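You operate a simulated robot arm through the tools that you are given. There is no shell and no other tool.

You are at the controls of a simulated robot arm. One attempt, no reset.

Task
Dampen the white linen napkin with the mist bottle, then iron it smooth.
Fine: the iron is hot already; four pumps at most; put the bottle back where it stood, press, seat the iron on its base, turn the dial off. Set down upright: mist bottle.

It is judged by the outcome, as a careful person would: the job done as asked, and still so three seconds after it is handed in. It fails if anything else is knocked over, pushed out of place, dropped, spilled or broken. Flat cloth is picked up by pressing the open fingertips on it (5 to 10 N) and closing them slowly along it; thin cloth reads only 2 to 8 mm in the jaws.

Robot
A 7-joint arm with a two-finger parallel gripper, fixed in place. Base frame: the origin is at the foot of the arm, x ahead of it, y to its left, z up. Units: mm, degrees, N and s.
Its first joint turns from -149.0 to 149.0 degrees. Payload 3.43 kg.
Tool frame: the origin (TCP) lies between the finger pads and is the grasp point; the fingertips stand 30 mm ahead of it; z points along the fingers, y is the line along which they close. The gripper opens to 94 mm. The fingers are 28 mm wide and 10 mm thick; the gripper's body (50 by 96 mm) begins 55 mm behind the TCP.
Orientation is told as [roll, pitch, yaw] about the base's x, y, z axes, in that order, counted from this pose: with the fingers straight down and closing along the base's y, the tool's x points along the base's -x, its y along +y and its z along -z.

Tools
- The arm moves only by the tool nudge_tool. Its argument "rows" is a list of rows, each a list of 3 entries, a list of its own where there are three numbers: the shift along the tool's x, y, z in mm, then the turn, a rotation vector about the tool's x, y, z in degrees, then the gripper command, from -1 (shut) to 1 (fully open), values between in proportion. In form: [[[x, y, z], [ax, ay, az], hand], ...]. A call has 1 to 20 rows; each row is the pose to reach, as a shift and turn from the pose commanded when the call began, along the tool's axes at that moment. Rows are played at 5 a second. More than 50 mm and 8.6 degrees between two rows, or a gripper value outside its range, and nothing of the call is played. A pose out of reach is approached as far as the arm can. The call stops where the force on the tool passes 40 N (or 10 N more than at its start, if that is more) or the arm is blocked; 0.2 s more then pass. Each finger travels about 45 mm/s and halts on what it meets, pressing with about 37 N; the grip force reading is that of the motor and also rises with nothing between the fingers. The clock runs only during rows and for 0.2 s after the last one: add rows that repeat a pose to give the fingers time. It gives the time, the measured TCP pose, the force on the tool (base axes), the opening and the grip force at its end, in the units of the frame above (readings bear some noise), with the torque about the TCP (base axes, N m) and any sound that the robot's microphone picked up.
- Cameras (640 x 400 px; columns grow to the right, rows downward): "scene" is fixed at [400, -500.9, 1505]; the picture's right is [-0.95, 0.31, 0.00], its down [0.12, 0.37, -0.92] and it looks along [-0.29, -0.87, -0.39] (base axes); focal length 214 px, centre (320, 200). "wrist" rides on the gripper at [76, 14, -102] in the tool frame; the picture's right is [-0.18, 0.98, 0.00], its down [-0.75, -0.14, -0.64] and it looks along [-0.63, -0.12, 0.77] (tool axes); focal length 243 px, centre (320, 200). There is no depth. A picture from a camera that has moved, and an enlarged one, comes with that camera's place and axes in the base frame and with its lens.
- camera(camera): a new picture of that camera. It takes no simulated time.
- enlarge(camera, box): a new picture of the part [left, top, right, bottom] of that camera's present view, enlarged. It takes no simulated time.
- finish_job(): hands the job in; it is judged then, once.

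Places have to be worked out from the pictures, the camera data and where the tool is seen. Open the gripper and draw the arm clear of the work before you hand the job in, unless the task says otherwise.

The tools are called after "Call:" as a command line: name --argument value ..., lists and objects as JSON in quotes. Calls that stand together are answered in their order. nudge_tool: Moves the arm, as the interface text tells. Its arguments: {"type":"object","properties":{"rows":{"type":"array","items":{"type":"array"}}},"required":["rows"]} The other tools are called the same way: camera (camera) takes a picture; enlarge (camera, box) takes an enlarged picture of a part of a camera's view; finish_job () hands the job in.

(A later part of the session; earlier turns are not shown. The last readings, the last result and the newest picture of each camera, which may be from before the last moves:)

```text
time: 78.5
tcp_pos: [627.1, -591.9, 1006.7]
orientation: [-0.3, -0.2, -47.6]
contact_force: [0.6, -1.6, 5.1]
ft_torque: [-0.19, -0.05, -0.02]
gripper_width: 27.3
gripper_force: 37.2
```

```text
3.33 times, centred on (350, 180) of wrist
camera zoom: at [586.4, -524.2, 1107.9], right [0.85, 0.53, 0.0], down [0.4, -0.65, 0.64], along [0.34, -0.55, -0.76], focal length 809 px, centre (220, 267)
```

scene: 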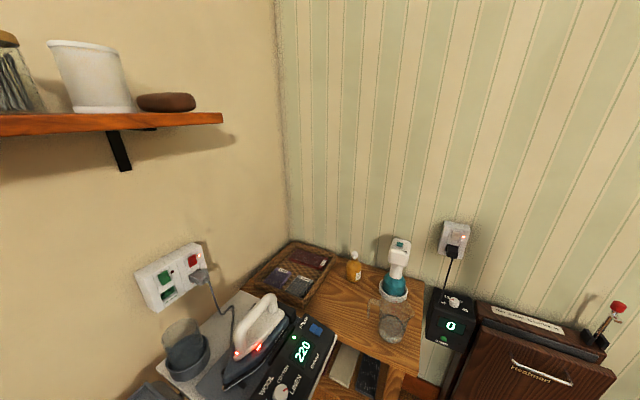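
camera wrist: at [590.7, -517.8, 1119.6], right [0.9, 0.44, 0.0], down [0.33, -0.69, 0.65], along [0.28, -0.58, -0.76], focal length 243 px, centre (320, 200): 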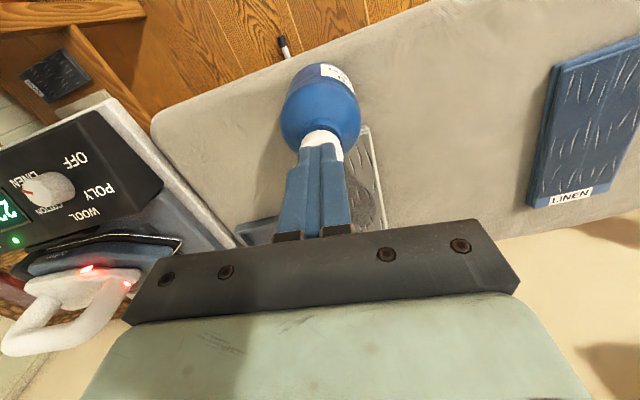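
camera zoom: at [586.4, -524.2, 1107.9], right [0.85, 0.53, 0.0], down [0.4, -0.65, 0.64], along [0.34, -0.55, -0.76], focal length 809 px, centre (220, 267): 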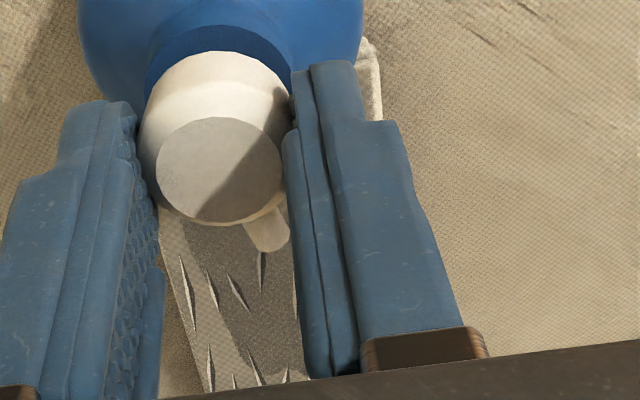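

Back at +6°. Finish the stroke now with ~3 mm more.

Call:
nudge_tool --rows '[[[0, 0, 1], [0, 0, 0], -0.6], [[0, 0, 2], [0, 0, 0], -0.6], [[0, 0, 3], [0, 0, 0], -0.6], [[0, 0, 3], [0, 0, 0], -0.6]]'

Call:
enlarge --camera "wrist" --box '[270, 120, 430, 240]'

```text
time: 79.5
tcp_pos: [626.7, -591.7, 1004.2]
orientation: [-0.3, -0.3, -47.5]
contact_force: [2.9, -3.4, 7.4]
ft_torque: [-0.21, -0.13, 0.01]
gripper_width: 27.4
gripper_force: 37.5
```

```text
3.33 times, centred on (350, 180) of wrist
camera zoom: at [586.1, -524.1, 1105.7], right [0.85, 0.53, 0.0], down [0.41, -0.65, 0.64], along [0.34, -0.55, -0.76], focal length 809 px, centre (220, 267)
```

zoom: 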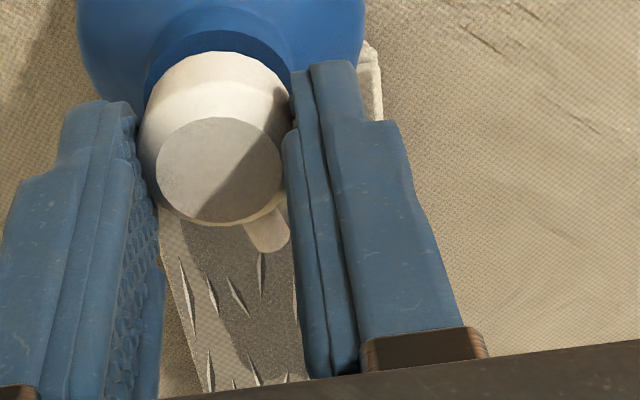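

Still on the spring (7.4 N); go a little further towards the stop.

Call:
nudge_tool --rows '[[[0, 0, 1], [0, 0, 0], -0.6], [[0, 0, 2], [0, 0, 0], -0.6], [[0, 0, 2], [0, 0, 0], -0.6]]'

Call:
enlarge --camera "wrist" --box '[270, 120, 430, 240]'

```text
time: 80.3
tcp_pos: [627.8, -590.2, 1002.6]
orientation: [-0.2, -0.3, -47.6]
contact_force: [0.6, -4.9, 21.5]
ft_torque: [-0.11, 0.12, 0.07]
gripper_width: 27.4
gripper_force: 37.3
```

```text
3.33 times, centred on (350, 180) of wrist
camera zoom: at [586.2, -523.7, 1103.9], right [0.85, 0.53, 0.0], down [0.4, -0.65, 0.65], along [0.34, -0.55, -0.76], focal length 809 px, centre (220, 267)
```

zoom: 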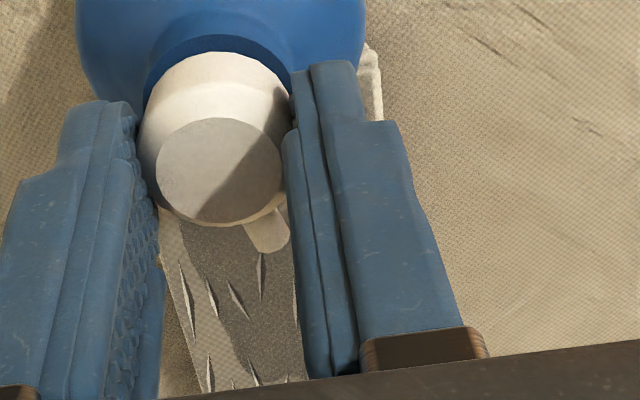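

End stop reached (21 N). Let the cap rise back, release it and lift away to view the coverage.

Call:
nudge_tool --rows '[[[0, 0, -3], [0, 0, 0], -0.6], [[0, 0, -6], [0, 0, 0], -0.6], [[0, 0, -9], [0, 0, 0], -0.6], [[0, 0, -11], [0, 0, 0], -0.6], [[0, 0, -11], [0, 0, 0], -0.3], [[0, 0, -11], [0, 0, 0], 0.2], [[0, 0, -11], [0, 0, 0], 1], [[0, 0, -11], [0, 0, 0], 1], [[0, 0, -11], [0, 0, 0], 1]]'

Call:
nudge_tool --rows '[[[0, 0, -15], [0, 0, 0], 1], [[0, 0, -35], [0, 0, 0], 1], [[0, 0, -55], [0, 0, 0], 1], [[0, 0, -75], [0, 0, 0], 1]]'

Call:
enlarge --camera "wrist" --box '[230, 40, 430, 240]'

```text
time: 82.3
tcp_pos: [625.8, -591.2, 1013.2]
orientation: [-0.3, -0.2, -47.7]
contact_force: [0.1, 0.0, -0.3]
ft_torque: [0.03, -0.02, 0.0]
gripper_width: 93.9
gripper_force: 0.1
```

```text
time: 83.3
tcp_pos: [628.3, -589.8, 1087.2]
orientation: [-0.3, -0.2, -47.5]
contact_force: [-0.5, -0.4, 0.4]
ft_torque: [0.02, 0.02, 0.01]
gripper_width: 94.0
gripper_force: 0.1
```

```text
2.00 times, centred on (330, 140) of wrist
camera zoom: at [587.9, -523.4, 1189.2], right [0.85, 0.53, 0.0], down [0.41, -0.65, 0.64], along [0.34, -0.55, -0.76], focal length 485 px, centre (300, 320)
```

zoom: 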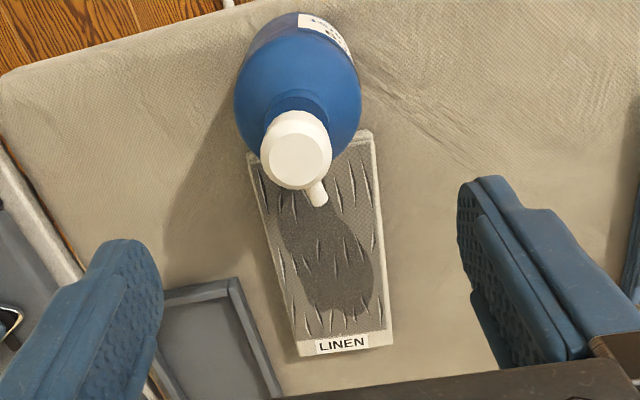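

Pump 2 extended the patch to the right. For pump 3, grip the cap again and turn -12° so it covers the left side.

Call:
nudge_tool --rows '[[[0, 0, 20], [0, 0, 0], 1], [[0, 0, 40], [0, 0, 0], 1], [[0, 0, 60], [0, 0, 0], 1], [[0, 0, 74], [0, 0, 0], 1], [[0, 0, 74], [0, 0, 0], 0.4], [[0, 0, 74], [0, 0, 0], 0], [[0, 0, 74], [0, 0, 0], -0.3], [[0, 0, 74], [0, 0, 0], -0.45], [[0, 0, 74], [0, 0, 0], -0.6], [[0, 0, 74], [0, 0, 0], -0.6], [[0, 0, 74], [0, 0, 3], -0.6], [[0, 0, 74], [0, 0, 6], -0.6], [[0, 0, 74], [0, 0, 9], -0.6], [[0, 0, 74], [0, 0, 13], -0.6], [[0, 0, 74], [0, 0, 13], -0.6]]'

Call:
enlarge --camera "wrist" --box '[230, 40, 430, 240]'

```text
time: 86.5
tcp_pos: [628.3, -590.7, 1013.1]
orientation: [-0.2, -0.1, -60.7]
contact_force: [0.6, 0.4, -0.3]
ft_torque: [0.0, 0.04, 0.03]
gripper_width: 27.3
gripper_force: 37.1
```

```text
2.00 times, centred on (330, 140) of wrist
camera zoom: at [602.8, -516.6, 1114.8], right [0.95, 0.32, 0.0], down [0.25, -0.72, 0.65], along [0.21, -0.61, -0.76], focal length 485 px, centre (300, 320)
```

zoom: 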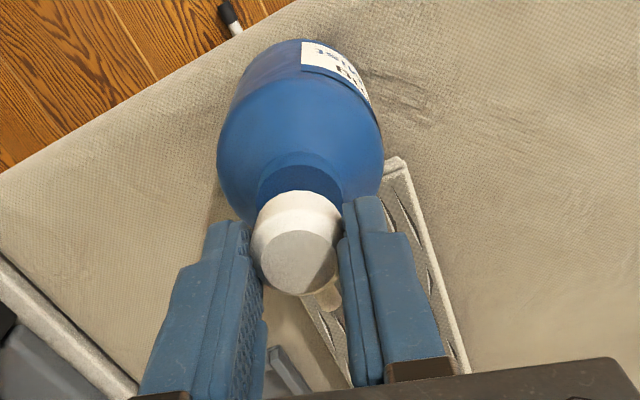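

Now aimed ~7° to the left. Pump 3: press through the stroke to z≈1002 and let it back up.

Call:
nudge_tool --rows '[[[0, 0, 2], [0, 0, 0], -0.6], [[0, 0, 4], [0, 0, 0], -0.6], [[0, 0, 6], [0, 0, 0], -0.6], [[0, 0, 8], [0, 0, 0], -0.6], [[0, 0, 9.5], [0, 0, 0], -0.6], [[0, 0, 10.5], [0, 0, 0], -0.6], [[0, 0, 11.5], [0, 0, 0], -0.6]]'

```text
time: 88.1
tcp_pos: [628.5, -590.6, 1003.9]
orientation: [-0.2, -0.1, -60.6]
contact_force: [1.3, -1.6, 11.6]
ft_torque: [-0.06, 0.01, 0.02]
gripper_width: 27.0
gripper_force: 36.9
```

Call:
nudge_tool --rows '[[[0, 0, 0.8], [0, 0, 0], -0.6], [[0, 0, 1.2], [0, 0, 0], -0.6]]'

Call:
nudge_tool --rows '[[[0, 0, -3], [0, 0, 0], -0.6], [[0, 0, -6], [0, 0, 0], -0.6], [[0, 0, -9], [0, 0, 0], -0.6], [[0, 0, -11.5], [0, 0, 0], -0.6], [[0, 0, -12], [0, 0, 0], -0.3], [[0, 0, -12], [0, 0, 0], 0.2], [[0, 0, -12], [0, 0, 0], 1], [[0, 0, -12], [0, 0, 0], 1], [[0, 0, -12], [0, 0, 0], 1], [[0, 0, -30], [0, 0, 0], 1], [[0, 0, -60], [0, 0, 0], 1], [[0, 0, -85], [0, 0, 0], 1]]'

Call:
enlarge --camera "wrist" --box '[230, 40, 430, 240]'

```text
time: 88.7
tcp_pos: [627.3, -589.4, 1001.2]
orientation: [-0.2, -0.2, -60.7]
contact_force: [3.3, -1.6, 21.6]
ft_torque: [0.09, 0.06, -0.01]
gripper_width: 27.0
gripper_force: 36.6
```

```text
time: 91.3
tcp_pos: [627.9, -591.0, 1087.2]
orientation: [-0.2, -0.1, -60.6]
contact_force: [0.3, -0.4, -0.2]
ft_torque: [-0.02, -0.01, -0.01]
gripper_width: 94.2
gripper_force: 0.0
```

```text
2.00 times, centred on (330, 140) of wrist
camera zoom: at [602.2, -516.3, 1188.4], right [0.95, 0.32, 0.0], down [0.25, -0.72, 0.65], along [0.21, -0.61, -0.76], focal length 485 px, centre (300, 320)
```

zoom: 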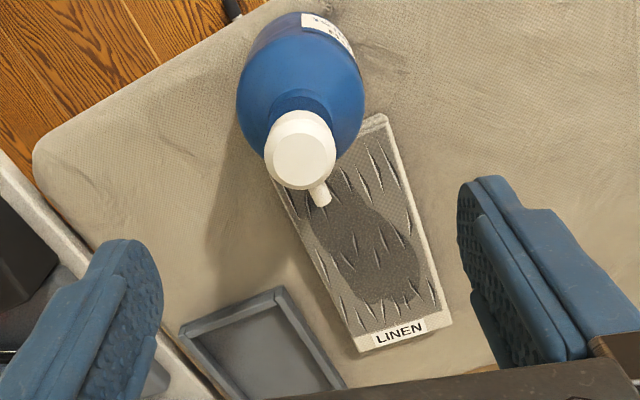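

Enlarge the napkin to judge the coverage after three pumps.

Call:
enlarge --camera "wrist" --box '[345, 90, 465, 220]'

```text
3.08 times, centred on (405, 155) of wrist
camera zoom: at [602.2, -516.3, 1188.4], right [0.95, 0.32, 0.0], down [0.25, -0.72, 0.65], along [0.21, -0.61, -0.76], focal length 746 px, centre (58, 338)
```

zoom: 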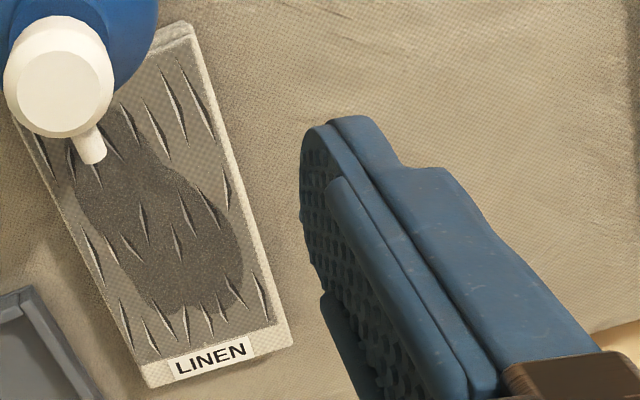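

To judge dampness better, shift the camera 70 mm outward over the napkin at this height.

Call:
nudge_tool --rows '[[[-22, 6, 0], [0, 0, 0], 1], [[-45, 12, 0], [0, 0, 0], 1], [[-67, 18, 0], [0, 0, 0], 1], [[-67, 18, 0], [0, 0, 0], 1]]'

Call:
enlarge --camera "wrist" --box '[250, 0, 450, 180]'

```text
time: 92.3
tcp_pos: [677.2, -637.5, 1086.7]
orientation: [-0.2, -0.2, -60.6]
contact_force: [-0.4, -0.1, -0.2]
ft_torque: [0.01, -0.04, 0.0]
gripper_width: 93.9
gripper_force: 0.1
```

```text
2.22 times, centred on (350, 90) of wrist
camera zoom: at [652.0, -563.8, 1188.0], right [0.95, 0.32, 0.0], down [0.25, -0.72, 0.65], along [0.21, -0.61, -0.76], focal length 539 px, centre (253, 444)
```

zoom: 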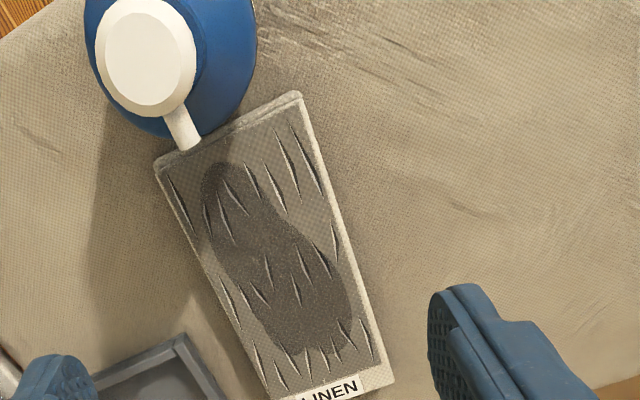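

The near-right part is still dry. For the last (4th) pump I'll grip the cap, lift the bottle a few mm, set it 16 mm to the right, aimed parallel to the napkin. First grip the cap again.

Call:
nudge_tool --rows '[[[22, -6, 0], [0, 0, 0], 1], [[45, -12, 0], [0, 0, 0], 1], [[67, -18, 0], [0, 0, 0], 1], [[67, -18, 0], [0, 0, 0], 1], [[67, -18, 25], [0, 0, 0], 1], [[67, -18, 50], [0, 0, 0], 1], [[67, -18, 68], [0, 0, 0], 1], [[67, -18, 75], [0, 0, 0], 1], [[67, -18, 75], [0, 0, 0], 0.4], [[67, -18, 75], [0, 0, 0], 0], [[67, -18, 75], [0, 0, 0], -0.3], [[67, -18, 75], [0, 0, 0], -0.45], [[67, -18, 75], [0, 0, 0], -1], [[67, -18, 75], [0, 0, 0], -1], [[67, -18, 75], [0, 0, 0], -1]]'

Call:
nudge_tool --rows '[[[0, 0, -1.5], [0, 0, 0], -1], [[0, 0, -3], [0, 0, 0], -1], [[0, 0, -5], [0, 0, 0], -1], [[0, 0, -7], [0, 0, 0], -1]]'

Call:
camera --camera "wrist"

```text
time: 95.5
tcp_pos: [626.6, -589.2, 1011.9]
orientation: [-0.2, -0.2, -60.6]
contact_force: [-0.6, 0.0, -0.2]
ft_torque: [-0.04, 0.08, 0.02]
gripper_width: 27.0
gripper_force: 37.0
```

```text
time: 96.5
tcp_pos: [627.4, -590.2, 1018.4]
orientation: [-0.2, -0.1, -60.5]
contact_force: [-0.2, -0.9, -2.7]
ft_torque: [-0.03, -0.01, 0.0]
gripper_width: 27.0
gripper_force: 36.8
```

```text
taken
camera wrist: at [602.3, -515.9, 1119.1], right [0.95, 0.32, 0.0], down [0.25, -0.72, 0.64], along [0.21, -0.61, -0.76], focal length 243 px, centre (320, 200)
```

wrist: 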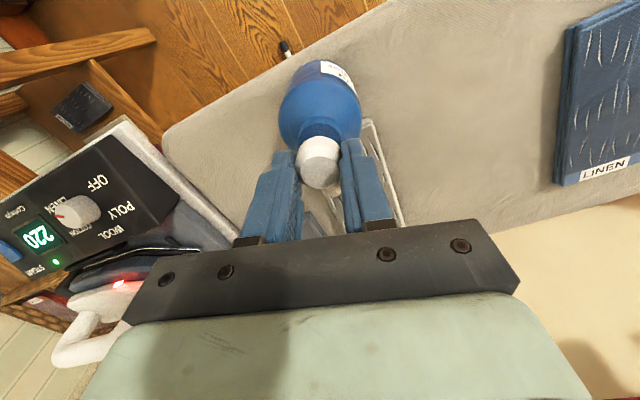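

The bottle hangs nicely from the cap. Shift right 16 mm, turn +7.5°, set down.

Call:
nudge_tool --rows '[[[1.4, 5.1, 0], [0, 0, -2.5], -1], [[2.8, 10.2, 0], [0, 0, -5], -1], [[4.2, 15.4, 0], [0, 0, -7.5], -1], [[4.2, 15.4, 3], [0, 0, -7.5], -1], [[4.2, 15.4, 5], [0, 0, -7.5], -1], [[4.2, 15.4, 7], [0, 0, -7.5], -1], [[4.2, 15.4, 7], [0, 0, -7.5], -1]]'

Call:
enlarge --camera "wrist" --box '[230, 40, 430, 240]'

```text
time: 98.1
tcp_pos: [637.6, -579.7, 1010.4]
orientation: [-0.3, -0.2, -53.1]
contact_force: [0.9, 0.8, 0.4]
ft_torque: [0.19, -0.06, 0.01]
gripper_width: 27.3
gripper_force: 37.2
```

```text
2.00 times, centred on (330, 140) of wrist
camera zoom: at [604.0, -509.2, 1112.1], right [0.9, 0.44, 0.0], down [0.34, -0.68, 0.65], along [0.28, -0.58, -0.76], focal length 485 px, centre (300, 320)
```

zoom: 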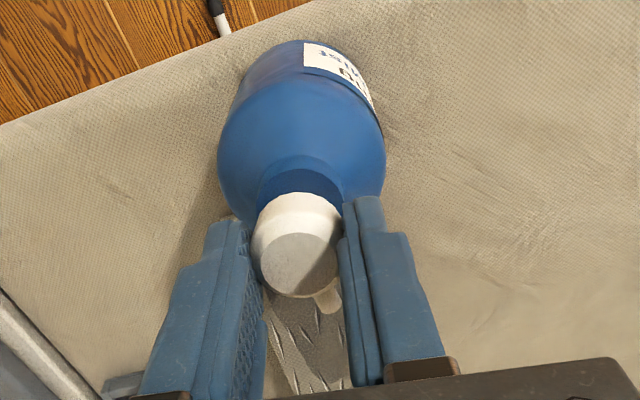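

Set down, shifted right. Pump 4 (the last): press 11–12 mm and let up, keeping hold of the cap.

Call:
nudge_tool --rows '[[[0, 0, 2], [0, 0, 0], -1], [[0, 0, 4], [0, 0, 0], -1], [[0, 0, 6], [0, 0, 0], -1], [[0, 0, 8], [0, 0, 0], -1], [[0, 0, 9], [0, 0, 0], -1], [[0, 0, 10], [0, 0, 0], -1]]'

```text
time: 99.5
tcp_pos: [639.1, -578.1, 1001.3]
orientation: [-0.2, -0.2, -53.0]
contact_force: [4.8, -0.2, 15.9]
ft_torque: [-0.06, -0.2, 0.02]
gripper_width: 27.4
gripper_force: 37.0
```

Stop reached (16 N). Let it up, release and look.

Call:
nudge_tool --rows '[[[0, 0, -3], [0, 0, 0], -1], [[0, 0, -6], [0, 0, 0], -1], [[0, 0, -9], [0, 0, 0], -1], [[0, 0, -10.5], [0, 0, 0], -1], [[0, 0, -10.5], [0, 0, 0], -0.3], [[0, 0, -10.5], [0, 0, 0], 0.2], [[0, 0, -10.5], [0, 0, 0], 1], [[0, 0, -10.5], [0, 0, 0], 1], [[0, 0, -10.5], [0, 0, 0], 1], [[0, 0, -35], [0, 0, 0], 1], [[0, 0, -60], [0, 0, 0], 1], [[0, 0, -85], [0, 0, 0], 1], [[-30, 0, -85], [0, 0, 0], 1], [[-67, 0, -85], [0, 0, 0], 1], [[-67, 0, -85], [0, 0, 0], 1]]'

Call:
enlarge --camera "wrist" --box '[230, 0, 430, 180]'

```text
time: 102.7
tcp_pos: [678.5, -633.3, 1084.1]
orientation: [-0.2, -0.2, -53.1]
contact_force: [0.2, -0.3, 0.1]
ft_torque: [0.01, 0.03, -0.02]
gripper_width: 94.2
gripper_force: 0.1
```

```text
2.22 times, centred on (330, 90) of wrist
camera zoom: at [644.6, -563.3, 1185.6], right [0.9, 0.44, 0.0], down [0.34, -0.68, 0.65], along [0.28, -0.58, -0.76], focal length 539 px, centre (298, 444)
```

zoom: 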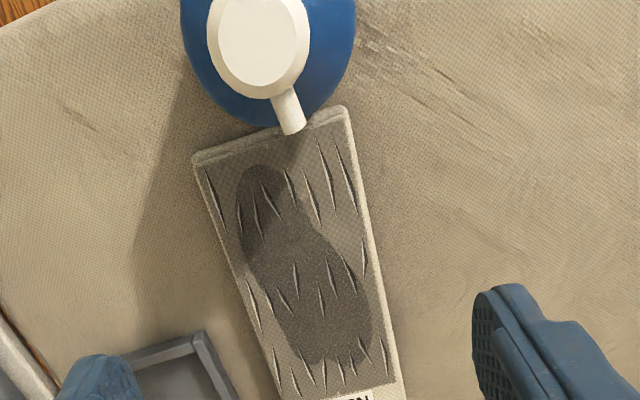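

Dampness now covers most of the napkin; all four pumps used. Next, regrip the cap, lift the bottle clear, and move it to the free board area (728,-529), for regrasping by its body.

Call:
nudge_tool --rows '[[[30, 0, 0], [0, 0, 0], 1], [[67, 0, 0], [0, 0, 0], 1], [[67, 0, 0], [0, 0, 0], 1], [[67, 0, 25], [0, 0, 0], 1], [[67, 0, 50], [0, 0, 0], 1], [[67, 0, 66], [0, 0, 0], 1], [[67, 0, 73], [0, 0, 0], 1], [[67, 0, 73], [0, 0, 0], 0.4], [[67, 0, 73], [0, 0, 0], 0], [[67, 0, 73], [0, 0, 0], -0.3], [[67, 0, 73], [0, 0, 0], -0.45], [[67, 0, 73], [0, 0, 0], -1], [[67, 0, 73], [0, 0, 0], -1], [[67, 0, 73], [0, 0, 0], -1]]'

Call:
nudge_tool --rows '[[[0, 0, -2], [0, 0, 0], -1], [[0, 0, -5], [0, 0, 0], -1], [[0, 0, -10], [0, 0, 0], -1], [[0, 0, -16], [0, 0, 0], -1], [[0, 0, -24], [0, 0, 0], -1]]'

Call:
enlarge --camera "wrist" --box '[230, 40, 430, 240]'

```text
time: 105.7
tcp_pos: [640.1, -579.7, 1013.0]
orientation: [-0.2, -0.2, -53.1]
contact_force: [0.1, 0.1, 0.2]
ft_torque: [-0.02, 0.04, 0.04]
gripper_width: 27.2
gripper_force: 37.2
```

```text
time: 106.9
tcp_pos: [638.1, -580.3, 1036.0]
orientation: [-0.3, -0.1, -53.0]
contact_force: [0.3, 0.1, -3.0]
ft_torque: [0.02, -0.01, -0.04]
gripper_width: 27.1
gripper_force: 36.4
```

```text
2.00 times, centred on (330, 140) of wrist
camera zoom: at [604.1, -508.8, 1138.0], right [0.9, 0.44, 0.0], down [0.34, -0.68, 0.64], along [0.28, -0.58, -0.76], focal length 485 px, centre (300, 320)
```

zoom: 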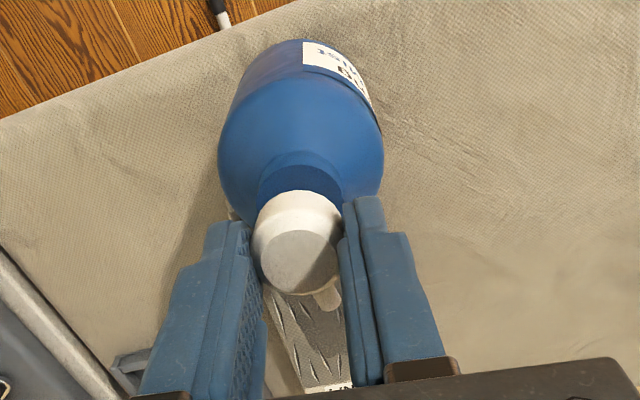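

Lifted. Carry to (728,-529) and turn the bottle by +103° so it can be put back in its original orientation, then lower.

Call:
nudge_tool --rows '[[[-3.4, 25.4, 0], [0, 0, 0], -1], [[-6.8, 50.8, 0], [0, 0, 0], -1], [[-10.3, 76.2, 0], [0, 0, 0], -1], [[-13.7, 101.6, 0], [0, 0, 0], -1], [[-13.7, 101.6, 0], [0, 0, -8], -1], [[-13.7, 101.6, 0], [0, 0, -16], -1], [[-13.7, 101.6, 0], [0, 0, -24], -1], [[-13.7, 101.6, 0], [0, 0, -32], -1], [[-13.7, 101.6, 0], [0, 0, -40], -1], [[-13.7, 101.6, 0], [0, 0, -48], -1], [[-13.7, 101.6, 0], [0, 0, -56], -1], [[-13.7, 101.6, 0], [0, 0, -64], -1], [[-13.7, 101.6, 0], [0, 0, -72], -1], [[-13.7, 101.6, 0], [0, 0, -80], -1], [[-13.7, 101.6, 0], [0, 0, -88], -1], [[-13.7, 101.6, 0], [0, 0, -96], -1], [[-13.7, 101.6, 0], [0, 0, -103], -1], [[-13.7, 101.6, 0], [0, 0, -103], -1]]'

Call:
camera --camera "wrist"

```text
time: 110.7
tcp_pos: [728.4, -528.5, 1035.7]
orientation: [-0.2, 0.2, 50.0]
contact_force: [-0.1, 0.1, -3.6]
ft_torque: [-0.04, -0.01, -0.01]
gripper_width: 27.2
gripper_force: 36.6
```

```text
taken
camera wrist: at [668.6, -577.4, 1138.3], right [-0.63, 0.77, 0.0], down [0.59, 0.49, 0.64], along [0.49, 0.4, -0.77], focal length 243 px, centre (320, 200)
```

wrist: 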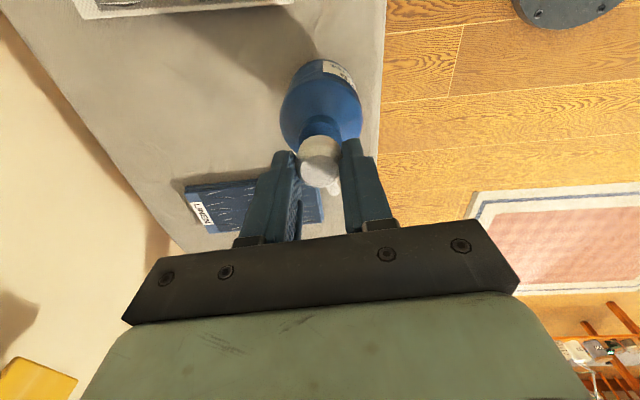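

Lower to the board and release.

Call:
nudge_tool --rows '[[[0, 0, 8], [0, 0, 0], -1], [[0, 0, 15], [0, 0, 0], -1], [[0, 0, 20], [0, 0, 0], -1], [[0, 0, 22], [0, 0, 0], -1], [[0, 0, 23.5], [0, 0, 0], -1], [[0, 0, 24.5], [0, 0, 0], -1]]'

```text
time: 112.1
tcp_pos: [728.7, -528.6, 1011.2]
orientation: [-0.1, 0.4, 49.9]
contact_force: [-1.2, 1.1, 2.2]
ft_torque: [0.12, -0.12, 0.02]
gripper_width: 27.3
gripper_force: 36.7
```

Touched down (2 N). Release and rise clear.

Call:
nudge_tool --rows '[[[0, 0, 0], [0, 0, 0], -0.3], [[0, 0, 0], [0, 0, 0], 0.2], [[0, 0, 0], [0, 0, 0], 1], [[0, 0, 0], [0, 0, 0], 1], [[0, 0, 0], [0, 0, 0], 1], [[0, 0, -20], [0, 0, 0], 1], [[0, 0, -45], [0, 0, 0], 1], [[0, 0, -75], [0, 0, 0], 1], [[0, 0, -100], [0, 0, 0], 1]]'

Call:
camera --camera "wrist"

```text
time: 114.1
tcp_pos: [728.7, -526.3, 1111.3]
orientation: [-0.1, 0.2, 49.9]
contact_force: [-0.3, -1.3, 0.4]
ft_torque: [0.03, -0.02, 0.01]
gripper_width: 94.2
gripper_force: 0.1
```

```text
taken
camera wrist: at [669.5, -575.4, 1214.2], right [-0.63, 0.77, 0.0], down [0.59, 0.49, 0.64], along [0.5, 0.4, -0.77], focal length 243 px, centre (320, 200)
```

wrist: 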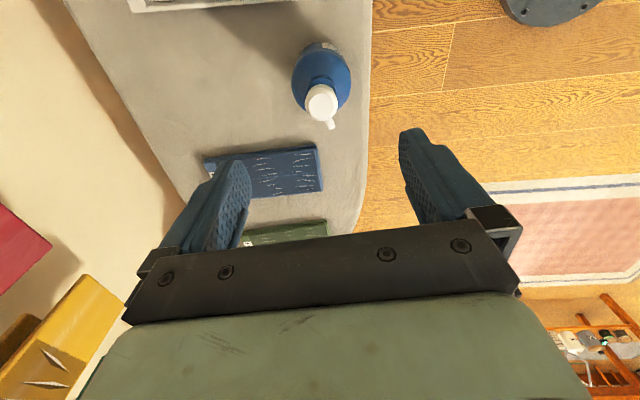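

The bottle stands upright on the board. Turn the tool back and draw towards the robot for a body grasp at 45°.

Call:
nudge_tool --rows '[[[0, 9, 0], [0, 0, 7.8], 1], [[-1, 18, 0], [0, 0, 15.6], 1], [[-1, 27, 0], [0, 0, 23.4], 1], [[-2, 36, 0], [0, 0, 31.2], 1], [[-2, 45, 0], [0, 0, 39], 1], [[-3, 54, 0], [0, 0, 46.8], 1], [[-3, 63, 0], [0, 0, 54.6], 1], [[-4, 72, 0], [0, 0, 62.4], 1], [[-4, 81, 0], [0, 0, 70.2], 1], [[-5, 90, 0], [0, 0, 78], 1], [[-5, 98, 0], [0, 0, 85.8], 1], [[-5, 106, 0], [0, 0, 93.4], 1], [[-5, 106, 0], [0, 0, 93.4], 1]]'

Call:
nudge_tool --rows '[[[0, 0, 15], [0, -7.5, 0], 1], [[0, 0, 31], [0, -15, 0], 1], [[0, 0, 47], [0, -22.5, 0], 1], [[0, 0, 63], [0, -30, 0], 1], [[0, 0, 79], [0, -37.5, 0], 1], [[0, 0, 95], [0, -45, 0], 1], [[0, 0, 102], [0, -45, 0], 1], [[0, 0, 102], [0, -45, 0], 1]]'

Call:
camera --camera "wrist"

```text
time: 116.9
tcp_pos: [650.7, -456.3, 1111.8]
orientation: [-0.3, -0.2, -43.6]
contact_force: [-0.7, -0.9, 0.6]
ft_torque: [0.02, 0.01, 0.02]
gripper_width: 93.7
gripper_force: 0.0
```

```text
time: 118.7
tcp_pos: [649.8, -455.1, 1008.6]
orientation: [-0.3, -45.2, -43.1]
contact_force: [0.8, 0.1, -0.3]
ft_torque: [-0.03, -0.02, 0.01]
gripper_width: 93.9
gripper_force: 0.0
```

```text
taken
camera wrist: at [568.0, -359.4, 1025.9], right [0.77, 0.62, 0.13], down [-0.04, -0.15, 0.99], along [0.64, -0.77, -0.09], focal length 243 px, centre (320, 200)
```

wrist: 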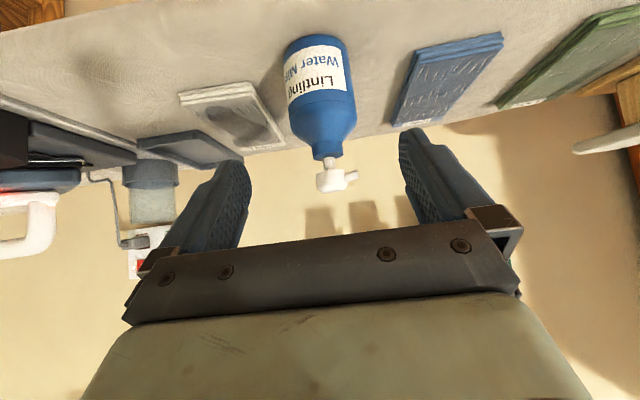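

Bottle centred and label facing me as originally. Advance and grip the body.

Call:
nudge_tool --rows '[[[2, 0, 25], [0, 0, 0], 1], [[2, 0, 50], [0, 0, 0], 1], [[2, 0, 75], [0, 0, 0], 1], [[2, 0, 100], [0, 0, 0], 1], [[2, 0, 120], [0, 0, 0], 1], [[2, 0, 134], [0, 0, 0], 1], [[2, 0, 142], [0, 0, 0], 1], [[2, 0, 142], [0, 0, 0], 0.7], [[2, 0, 142], [0, 0, 0], 0.5], [[2, 0, 142], [0, 0, 0], 0.3], [[2, 0, 142], [0, 0, 0], 0], [[2, 0, 142], [0, 0, 0], -0.5], [[2, 0, 142], [0, 0, 0], -1], [[2, 0, 142], [0, 0, 0], -1], [[2, 0, 142], [0, 0, 0], -1]]'

Call:
nudge_tool --rows '[[[-1.4, 0, -1.4], [0, 0, 0], -1], [[-2.8, 0, -2.8], [0, 0, 0], -1], [[-5, 0, -5], [0, 0, 0], -1], [[-8, 0, -8], [0, 0, 0], -1], [[-12, 0, -12], [0, 0, 0], -1], [[-17, 0, -17], [0, 0, 0], -1], [[-23, 0, -23], [0, 0, 0], -1], [[-30, 0, -30], [0, 0, 0], -1]]'

Call:
camera --camera "wrist"

```text
time: 121.9
tcp_pos: [721.7, -524.9, 908.7]
orientation: [-0.4, -45.0, -43.2]
contact_force: [0.4, -1.8, -0.2]
ft_torque: [0.01, 0.03, 0.01]
gripper_width: 69.0
gripper_force: 36.9
```

```text
time: 123.7
tcp_pos: [721.4, -525.0, 951.2]
orientation: [-0.4, -45.1, -43.1]
contact_force: [0.2, 0.4, -3.5]
ft_torque: [0.04, 0.03, 0.0]
gripper_width: 68.7
gripper_force: 36.7
```

```text
taken
camera wrist: at [639.6, -427.5, 968.2], right [0.77, 0.62, 0.13], down [-0.04, -0.15, 0.99], along [0.64, -0.77, -0.09], focal length 243 px, centre (320, 200)
```

wrist: 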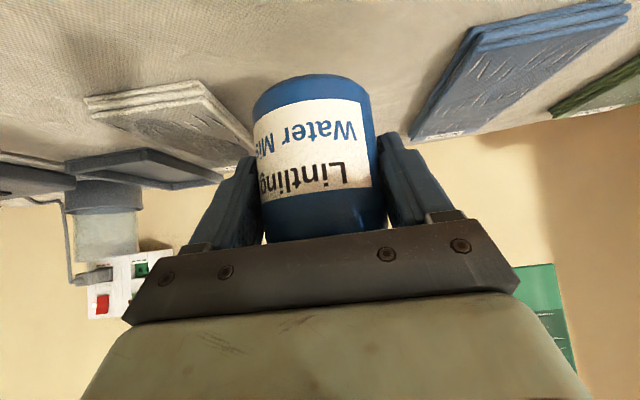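

Bottle firmly held (−3.5 N). Carry it back: raise, retreat to r≈800 and swing round to the table side, restoring yaw -85.

Call:
nudge_tool --rows '[[[-5.4, -1.7, -37], [0, 0, 0], -1], [[-9.1, -5.8, -75.7], [0, 0, 0], -1], [[-14.2, -7.9, -113], [0, 0, 0], -1], [[-17, -24.6, -144.2], [0, 0, 0], -1], [[-19.6, -71.9, -141.6], [2.28, 0, 2.28], -1], [[-20.1, -119.3, -141], [4.56, 0, 4.56], -1], [[-18.8, -166.7, -142.4], [6.84, 0, 6.84], -1], [[-15.3, -213.9, -145.9], [9.12, 0, 9.12], -1], [[-10, -260.8, -151.2], [11.4, 0, 11.4], -1], [[-2.6, -307, -158.6], [13.67, 0, 13.67], -1], [[6.6, -352.7, -167.8], [15.95, 0, 15.95], -1], [[17.7, -397.5, -178.9], [18.23, 0, 18.23], -1], [[30.8, -441.1, -192], [20.5, 0, 20.5], -1], [[45.5, -483.7, -206.7], [22.8, 0, 22.8], -1], [[62.1, -525, -223.3], [25.07, 0, 25.07], -1], [[80.4, -564.8, -241.6], [27.35, 0, 27.35], -1], [[97.3, -597.5, -258.5], [29.63, 0, 29.63], -1], [[97.3, -597.5, -258.5], [29.63, 0, 29.63], -1]]'

Call:
camera --camera "wrist"

Call:
camera --camera "scene"

```text
time: 127.5
tcp_pos: [127.3, -785.1, 1065.3]
orientation: [-0.1, -45.4, -85.3]
contact_force: [0.4, 0.7, -2.3]
ft_torque: [0.04, 0.01, 0.0]
gripper_width: 68.7
gripper_force: 36.8
```

```text
taken
camera wrist: at [131.2, -657.9, 1082.2], right [0.99, -0.05, 0.13], down [-0.13, -0.09, 0.99], along [-0.04, -1.0, -0.09], focal length 243 px, centre (320, 200)
```

wrist: 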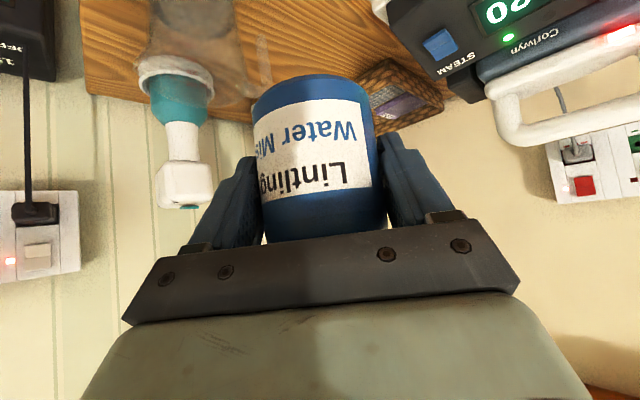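

```text
taken
```

scene: 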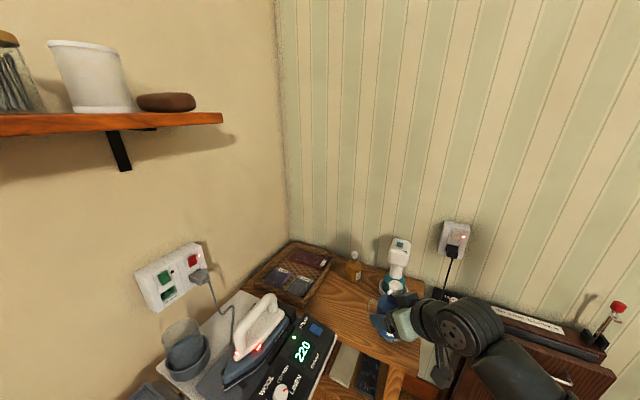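

Now extend back out over the bottle's original place, stopping at z≈1000 above it.

Call:
nudge_tool --rows '[[[-18, 1.9, 34], [0, 0, 0], -1], [[-36.5, 3.8, 68], [0, 0, 0], -1], [[-55, 5.7, 102], [0, 0, 0], -1], [[-73, 7.5, 136], [0, 0, 0], -1], [[-91.5, 9.4, 170], [0, 0, 0], -1], [[-109.6, 11.3, 203.7], [0, 0, 0], -1], [[-109.6, 11.3, 203.7], [0, 0, 0], -1]]'

Call:
enlarge --camera "scene" --box '[290, 250, 430, 370]'

Call:
camera --camera "wrist"

```text
time: 129.1
tcp_pos: [157.4, -1006.5, 1000.1]
orientation: [-0.2, -45.3, -85.3]
contact_force: [-0.1, -0.3, -2.0]
ft_torque: [0.04, 0.0, 0.01]
gripper_width: 68.9
gripper_force: 37.3
```

```text
3.33 times, centred on (360, 310) of scene
camera zoom: at [400.0, -500.9, 1505.0], right [-0.95, 0.31, 0.0], down [0.12, 0.37, -0.92], along [-0.29, -0.87, -0.39], focal length 715 px, centre (187, -167)
```

zoom: 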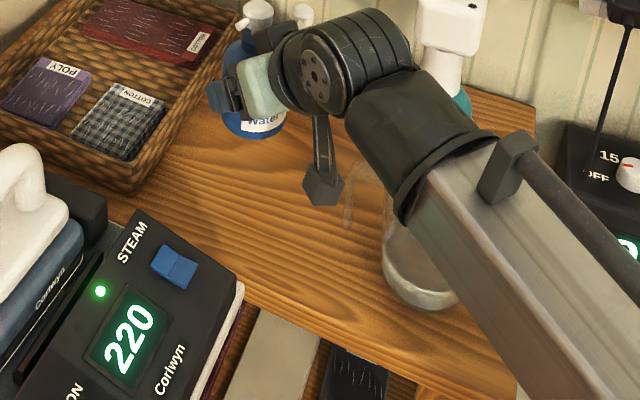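

```text
taken
camera wrist: at [162.0, -879.3, 1018.2], right [0.99, -0.05, 0.13], down [-0.13, -0.09, 0.99], along [-0.04, -1.0, -0.09], focal length 243 px, centre (320, 200)
```

wrist: 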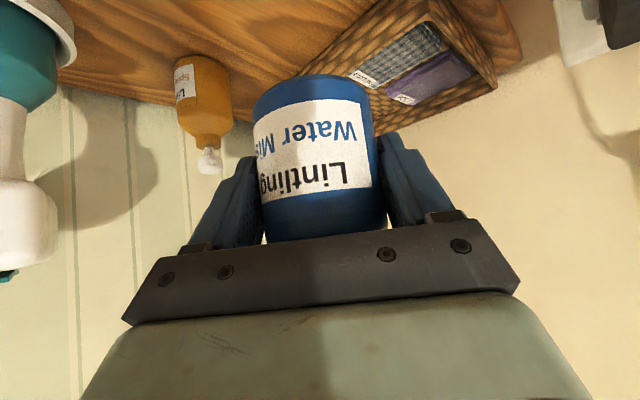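

The scene ray puts the cap over (156,-1015), matching the original spot. Lower straight down to just above the table.

Call:
nudge_tool --rows '[[[20, 0, 20], [0, 0, 0], -1], [[40, 0, 40], [0, 0, 0], -1], [[60, 0, 60], [0, 0, 0], -1], [[75, 0, 75], [0, 0, 0], -1], [[88, 0, 87], [0, 0, 0], -1], [[97, 0, 96], [0, 0, 0], -1], [[101, 0, 100], [0, 0, 0], -1], [[101, 0, 100], [0, 0, 0], -1]]'

Call:
enlarge --camera "scene" --box '[290, 250, 430, 370]'

Call:
camera --camera "wrist"

```text
time: 130.9
tcp_pos: [157.7, -1004.8, 858.4]
orientation: [-0.2, -45.3, -85.3]
contact_force: [0.5, 0.7, -3.3]
ft_torque: [0.0, 0.03, 0.02]
gripper_width: 68.8
gripper_force: 36.8
```

```text
3.33 times, centred on (360, 310) of scene
camera zoom: at [400.0, -500.9, 1505.0], right [-0.95, 0.31, 0.0], down [0.12, 0.37, -0.92], along [-0.29, -0.87, -0.39], focal length 715 px, centre (187, -167)
```

zoom: 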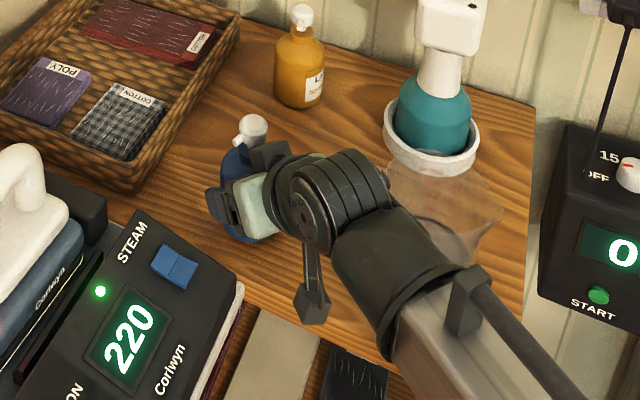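

```text
taken
camera wrist: at [162.0, -877.6, 875.7], right [0.99, -0.05, 0.13], down [-0.13, -0.09, 0.99], along [-0.04, -1.0, -0.09], focal length 243 px, centre (320, 200)
```

wrist: 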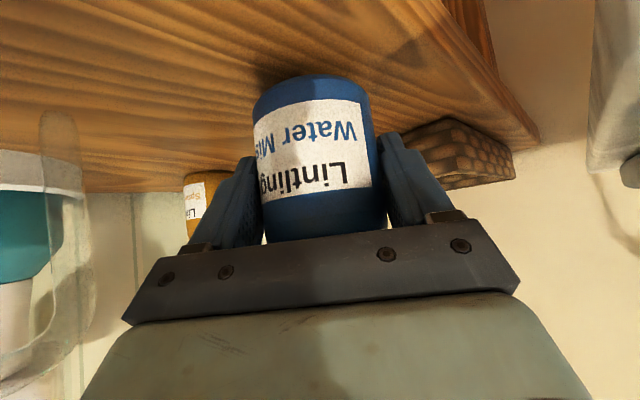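

Cap pixel (253,128) coincides with the original (253,130). Lower in fine steps until the weight comes off.

Call:
nudge_tool --rows '[[[1.4, 0, 1.4], [0, 0, 0], -1], [[2.8, 0, 2.8], [0, 0, 0], -1], [[3.6, 0, 3.6], [0, 0, 0], -1], [[4.3, 0, 4.3], [0, 0, 0], -1]]'

```text
time: 131.9
tcp_pos: [158.1, -1006.5, 852.8]
orientation: [-0.1, -45.3, -85.3]
contact_force: [0.0, 0.8, -3.0]
ft_torque: [-0.01, 0.0, -0.01]
gripper_width: 68.9
gripper_force: 37.0
```

Call:
nudge_tool --rows '[[[0.7, 0, 0.7], [0, 0, 0], -1], [[1.4, 0, 1.4], [0, 0, 0], -1], [[1.4, 0, 1.4], [0, 0, 0], -1]]'

```text
time: 132.7
tcp_pos: [157.6, -1006.0, 851.1]
orientation: [-0.2, -45.3, -85.2]
contact_force: [-0.2, 0.2, -2.9]
ft_torque: [0.01, 0.0, -0.02]
gripper_width: 68.7
gripper_force: 36.8
```

Call:
nudge_tool --rows '[[[0.7, 0, 0.7], [0, 0, 0], -1], [[1.4, 0, 1.4], [0, 0, 0], -1], [[1.4, 0, 1.4], [0, 0, 0], -1]]'

```text
time: 133.5
tcp_pos: [156.5, -1005.8, 848.5]
orientation: [-0.2, -45.3, -85.3]
contact_force: [-0.2, -0.2, -4.0]
ft_torque: [0.04, 0.02, -0.03]
gripper_width: 68.9
gripper_force: 36.9
```

Still hanging freely; continue in 1 mm steps.

Call:
nudge_tool --rows '[[[0.5, 0, 0.5], [0, 0, 0], -1], [[1, 0, 1], [0, 0, 0], -1], [[1, 0, 1], [0, 0, 0], -1]]'

Call:
enlarge --camera "wrist" --box '[180, 0, 480, 190]'

```text
time: 134.3
tcp_pos: [156.7, -1004.5, 847.8]
orientation: [-0.1, -45.4, -85.3]
contact_force: [-0.8, -1.9, 8.4]
ft_torque: [0.19, -0.12, 0.02]
gripper_width: 68.7
gripper_force: 36.6
```

```text
2.11 times, centred on (330, 95) of wrist
camera zoom: at [160.8, -878.2, 865.8], right [0.99, -0.05, 0.13], down [-0.13, -0.08, 0.99], along [-0.04, -1.0, -0.09], focal length 511 px, centre (299, 421)
```

zoom: 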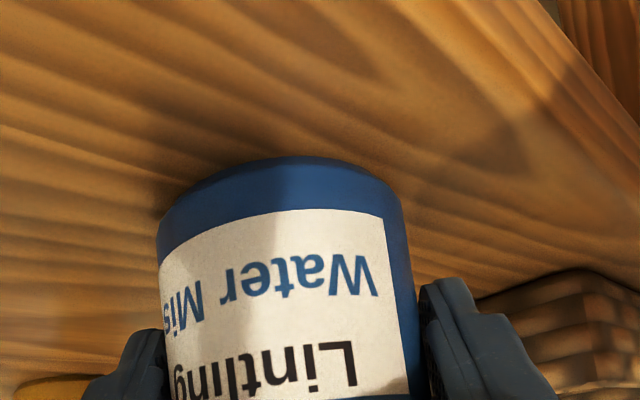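

Contact (8 N). Release and back off along the tool axis.

Call:
nudge_tool --rows '[[[0, 0, 0], [0, 0, 0], 0.45], [[0, 0, 0], [0, 0, 0], 0.55], [[0, 0, 0], [0, 0, 0], 0.75], [[0, 0, 0], [0, 0, 0], 1], [[0, 0, 0], [0, 0, 0], 1], [[0, 0, 0], [0, 0, 0], 1], [[0, 0, -15], [0, 0, 0], 1], [[0, 0, -35], [0, 0, 0], 1], [[0, 0, -60], [0, 0, 0], 1], [[0, 0, -90], [0, 0, 0], 1], [[0, 0, -120], [0, 0, 0], 1], [[0, 0, -150], [0, 0, 0], 1], [[0, 0, -190], [0, 0, 0], 1]]'

Call:
camera --camera "wrist"

Call:
enlarge --camera "scene" --box '[290, 250, 430, 370]'

```text
time: 137.1
tcp_pos: [145.4, -870.9, 980.0]
orientation: [-0.3, -45.2, -85.2]
contact_force: [-0.1, -0.8, 0.5]
ft_torque: [0.01, 0.01, -0.03]
gripper_width: 94.0
gripper_force: 0.0
```

```text
taken
camera wrist: at [149.5, -743.0, 997.4], right [0.99, -0.05, 0.13], down [-0.13, -0.09, 0.99], along [-0.04, -0.99, -0.09], focal length 243 px, centre (320, 200)
```

wrist: 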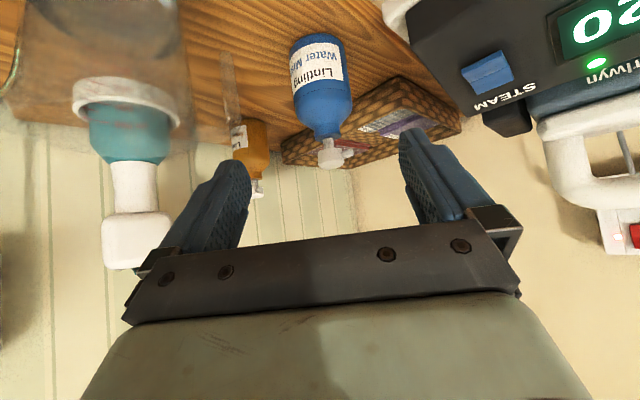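

```text
3.33 times, centred on (360, 310) of scene
camera zoom: at [400.0, -500.9, 1505.0], right [-0.95, 0.31, 0.0], down [0.12, 0.37, -0.92], along [-0.29, -0.87, -0.39], focal length 715 px, centre (187, -167)
```

zoom: 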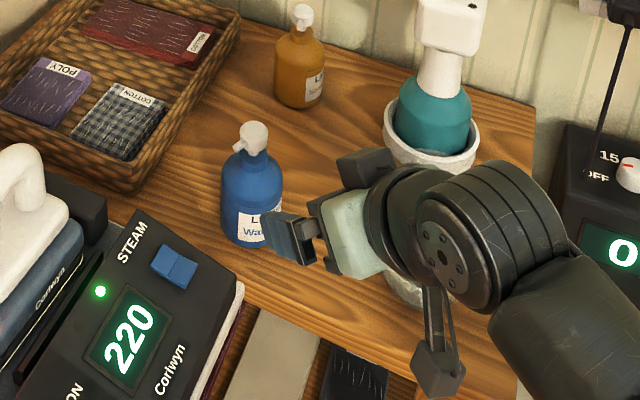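

The bottle is back within ~5 mm of its original place, upright. Next the iron: move to look at it on its base from the robot side.

Call:
nudge_tool --rows '[[[0, 0, -30], [0, 0, 0], 1], [[0, 30, -60], [-1.9, 0, -1.9], 1], [[0, 65, -90], [-4, 0, -4], 1], [[0, 100, -115], [-6, 0, -6], 1], [[1, 135, -130], [-8, 0, -8], 1], [[2, 170, -140], [-10.5, 0, -10.5], 1], [[2.5, 204, -144.5], [-13.5, 0, -13.4], 1], [[2.5, 204, -144.5], [-13.5, 0, -13.4], 1]]'

Call:
camera --camera "wrist"

Call:
enlarge --camera "scene" --box '[140, 250, 350, 400]'

```text
time: 138.9
tcp_pos: [342.2, -749.4, 1083.8]
orientation: [-0.1, -45.2, -66.3]
contact_force: [0.7, 0.5, 0.1]
ft_torque: [0.02, -0.04, 0.03]
gripper_width: 94.1
gripper_force: 0.1
```

```text
taken
camera wrist: at [305.3, -628.0, 1100.3], right [0.95, 0.28, 0.13], down [-0.1, -0.12, 0.99], along [0.29, -0.95, -0.09], focal length 243 px, centre (320, 200)
```

wrist: 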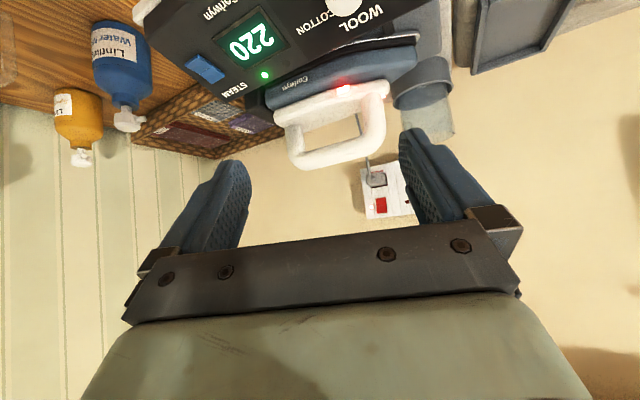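

```text
2.67 times, centred on (245, 325) of scene
camera zoom: at [400.0, -500.9, 1505.0], right [-0.95, 0.31, 0.0], down [0.12, 0.37, -0.92], along [-0.29, -0.87, -0.39], focal length 572 px, centre (520, -133)
```

zoom: 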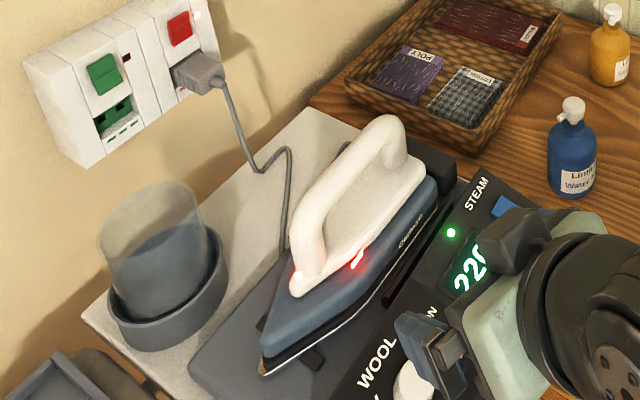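

Enlarge the iron to work out the handle's place and direction.

Call:
enlarge --camera "wrist" --box '[220, 0, 470, 200]'

Call:
enlarge --camera "scene" --box '[200, 270, 320, 400]'

```text
2.00 times, centred on (345, 100) of wrist
camera zoom: at [305.3, -628.0, 1100.3], right [0.95, 0.28, 0.13], down [-0.1, -0.12, 0.99], along [0.29, -0.95, -0.09], focal length 485 px, centre (270, 400)
```

zoom: 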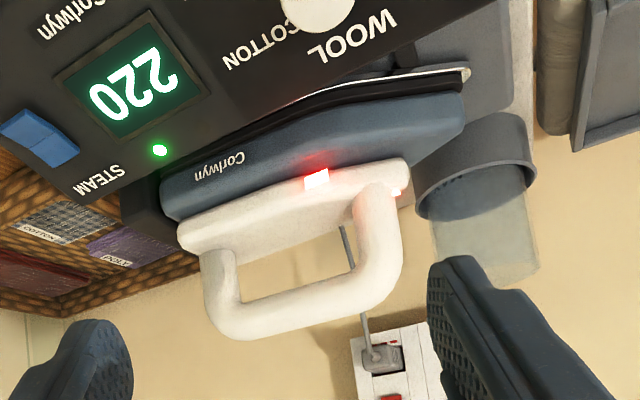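

```text
3.08 times, centred on (260, 335) of scene
camera zoom: at [400.0, -500.9, 1505.0], right [-0.95, 0.31, 0.0], down [0.12, 0.37, -0.92], along [-0.29, -0.87, -0.39], focal length 660 px, centre (505, -215)
```

zoom: 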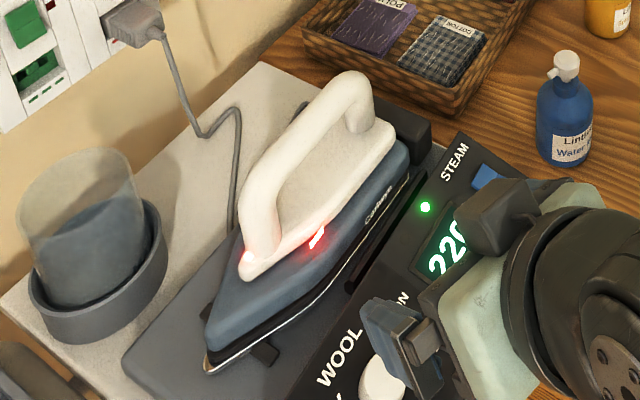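

The handle bar appears to run from about (390,-1008) (heel side) to (472,-900) (tip side), near z≈1000. I'll get a closer, lower side view to measure the handle and see whether the iron sits level.

Call:
nudge_tool --rows '[[[-20, 0, 35], [0, 0, 0], 1], [[-35, 0, 75], [0, 0, 0], 1], [[-45, 10, 95], [0, 0, 0], 1], [[-45, 10, 95], [0, 0, 0], 1]]'

Call:
camera --camera "wrist"

Call:
enlarge --camera "wrist" --box '[220, 0, 470, 220]'

```text
time: 139.9
tcp_pos: [391.4, -835.6, 1045.8]
orientation: [-0.2, -45.3, -66.3]
contact_force: [0.9, 0.0, -0.2]
ft_torque: [-0.01, 0.01, 0.05]
gripper_width: 94.1
gripper_force: 0.1
```

```text
taken
camera wrist: at [354.2, -713.7, 1063.2], right [0.95, 0.28, 0.13], down [-0.1, -0.12, 0.99], along [0.29, -0.95, -0.09], focal length 243 px, centre (320, 200)
```

wrist: 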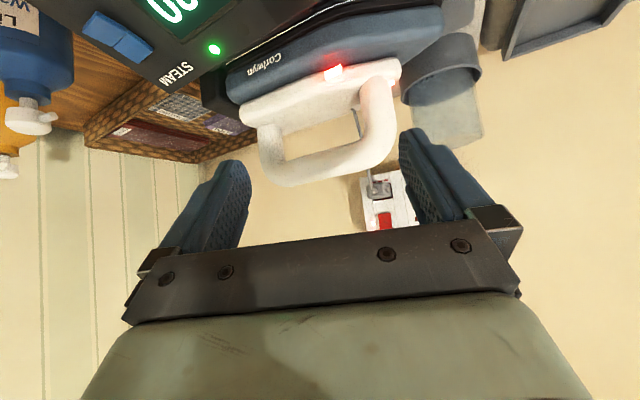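

```text
1.82 times, centred on (345, 110) of wrist
camera zoom: at [354.2, -713.7, 1063.2], right [0.95, 0.28, 0.13], down [-0.1, -0.12, 0.99], along [0.29, -0.95, -0.09], focal length 441 px, centre (274, 364)
```

zoom: 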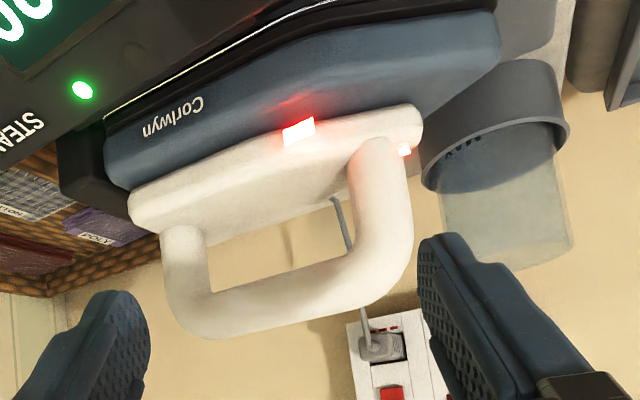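

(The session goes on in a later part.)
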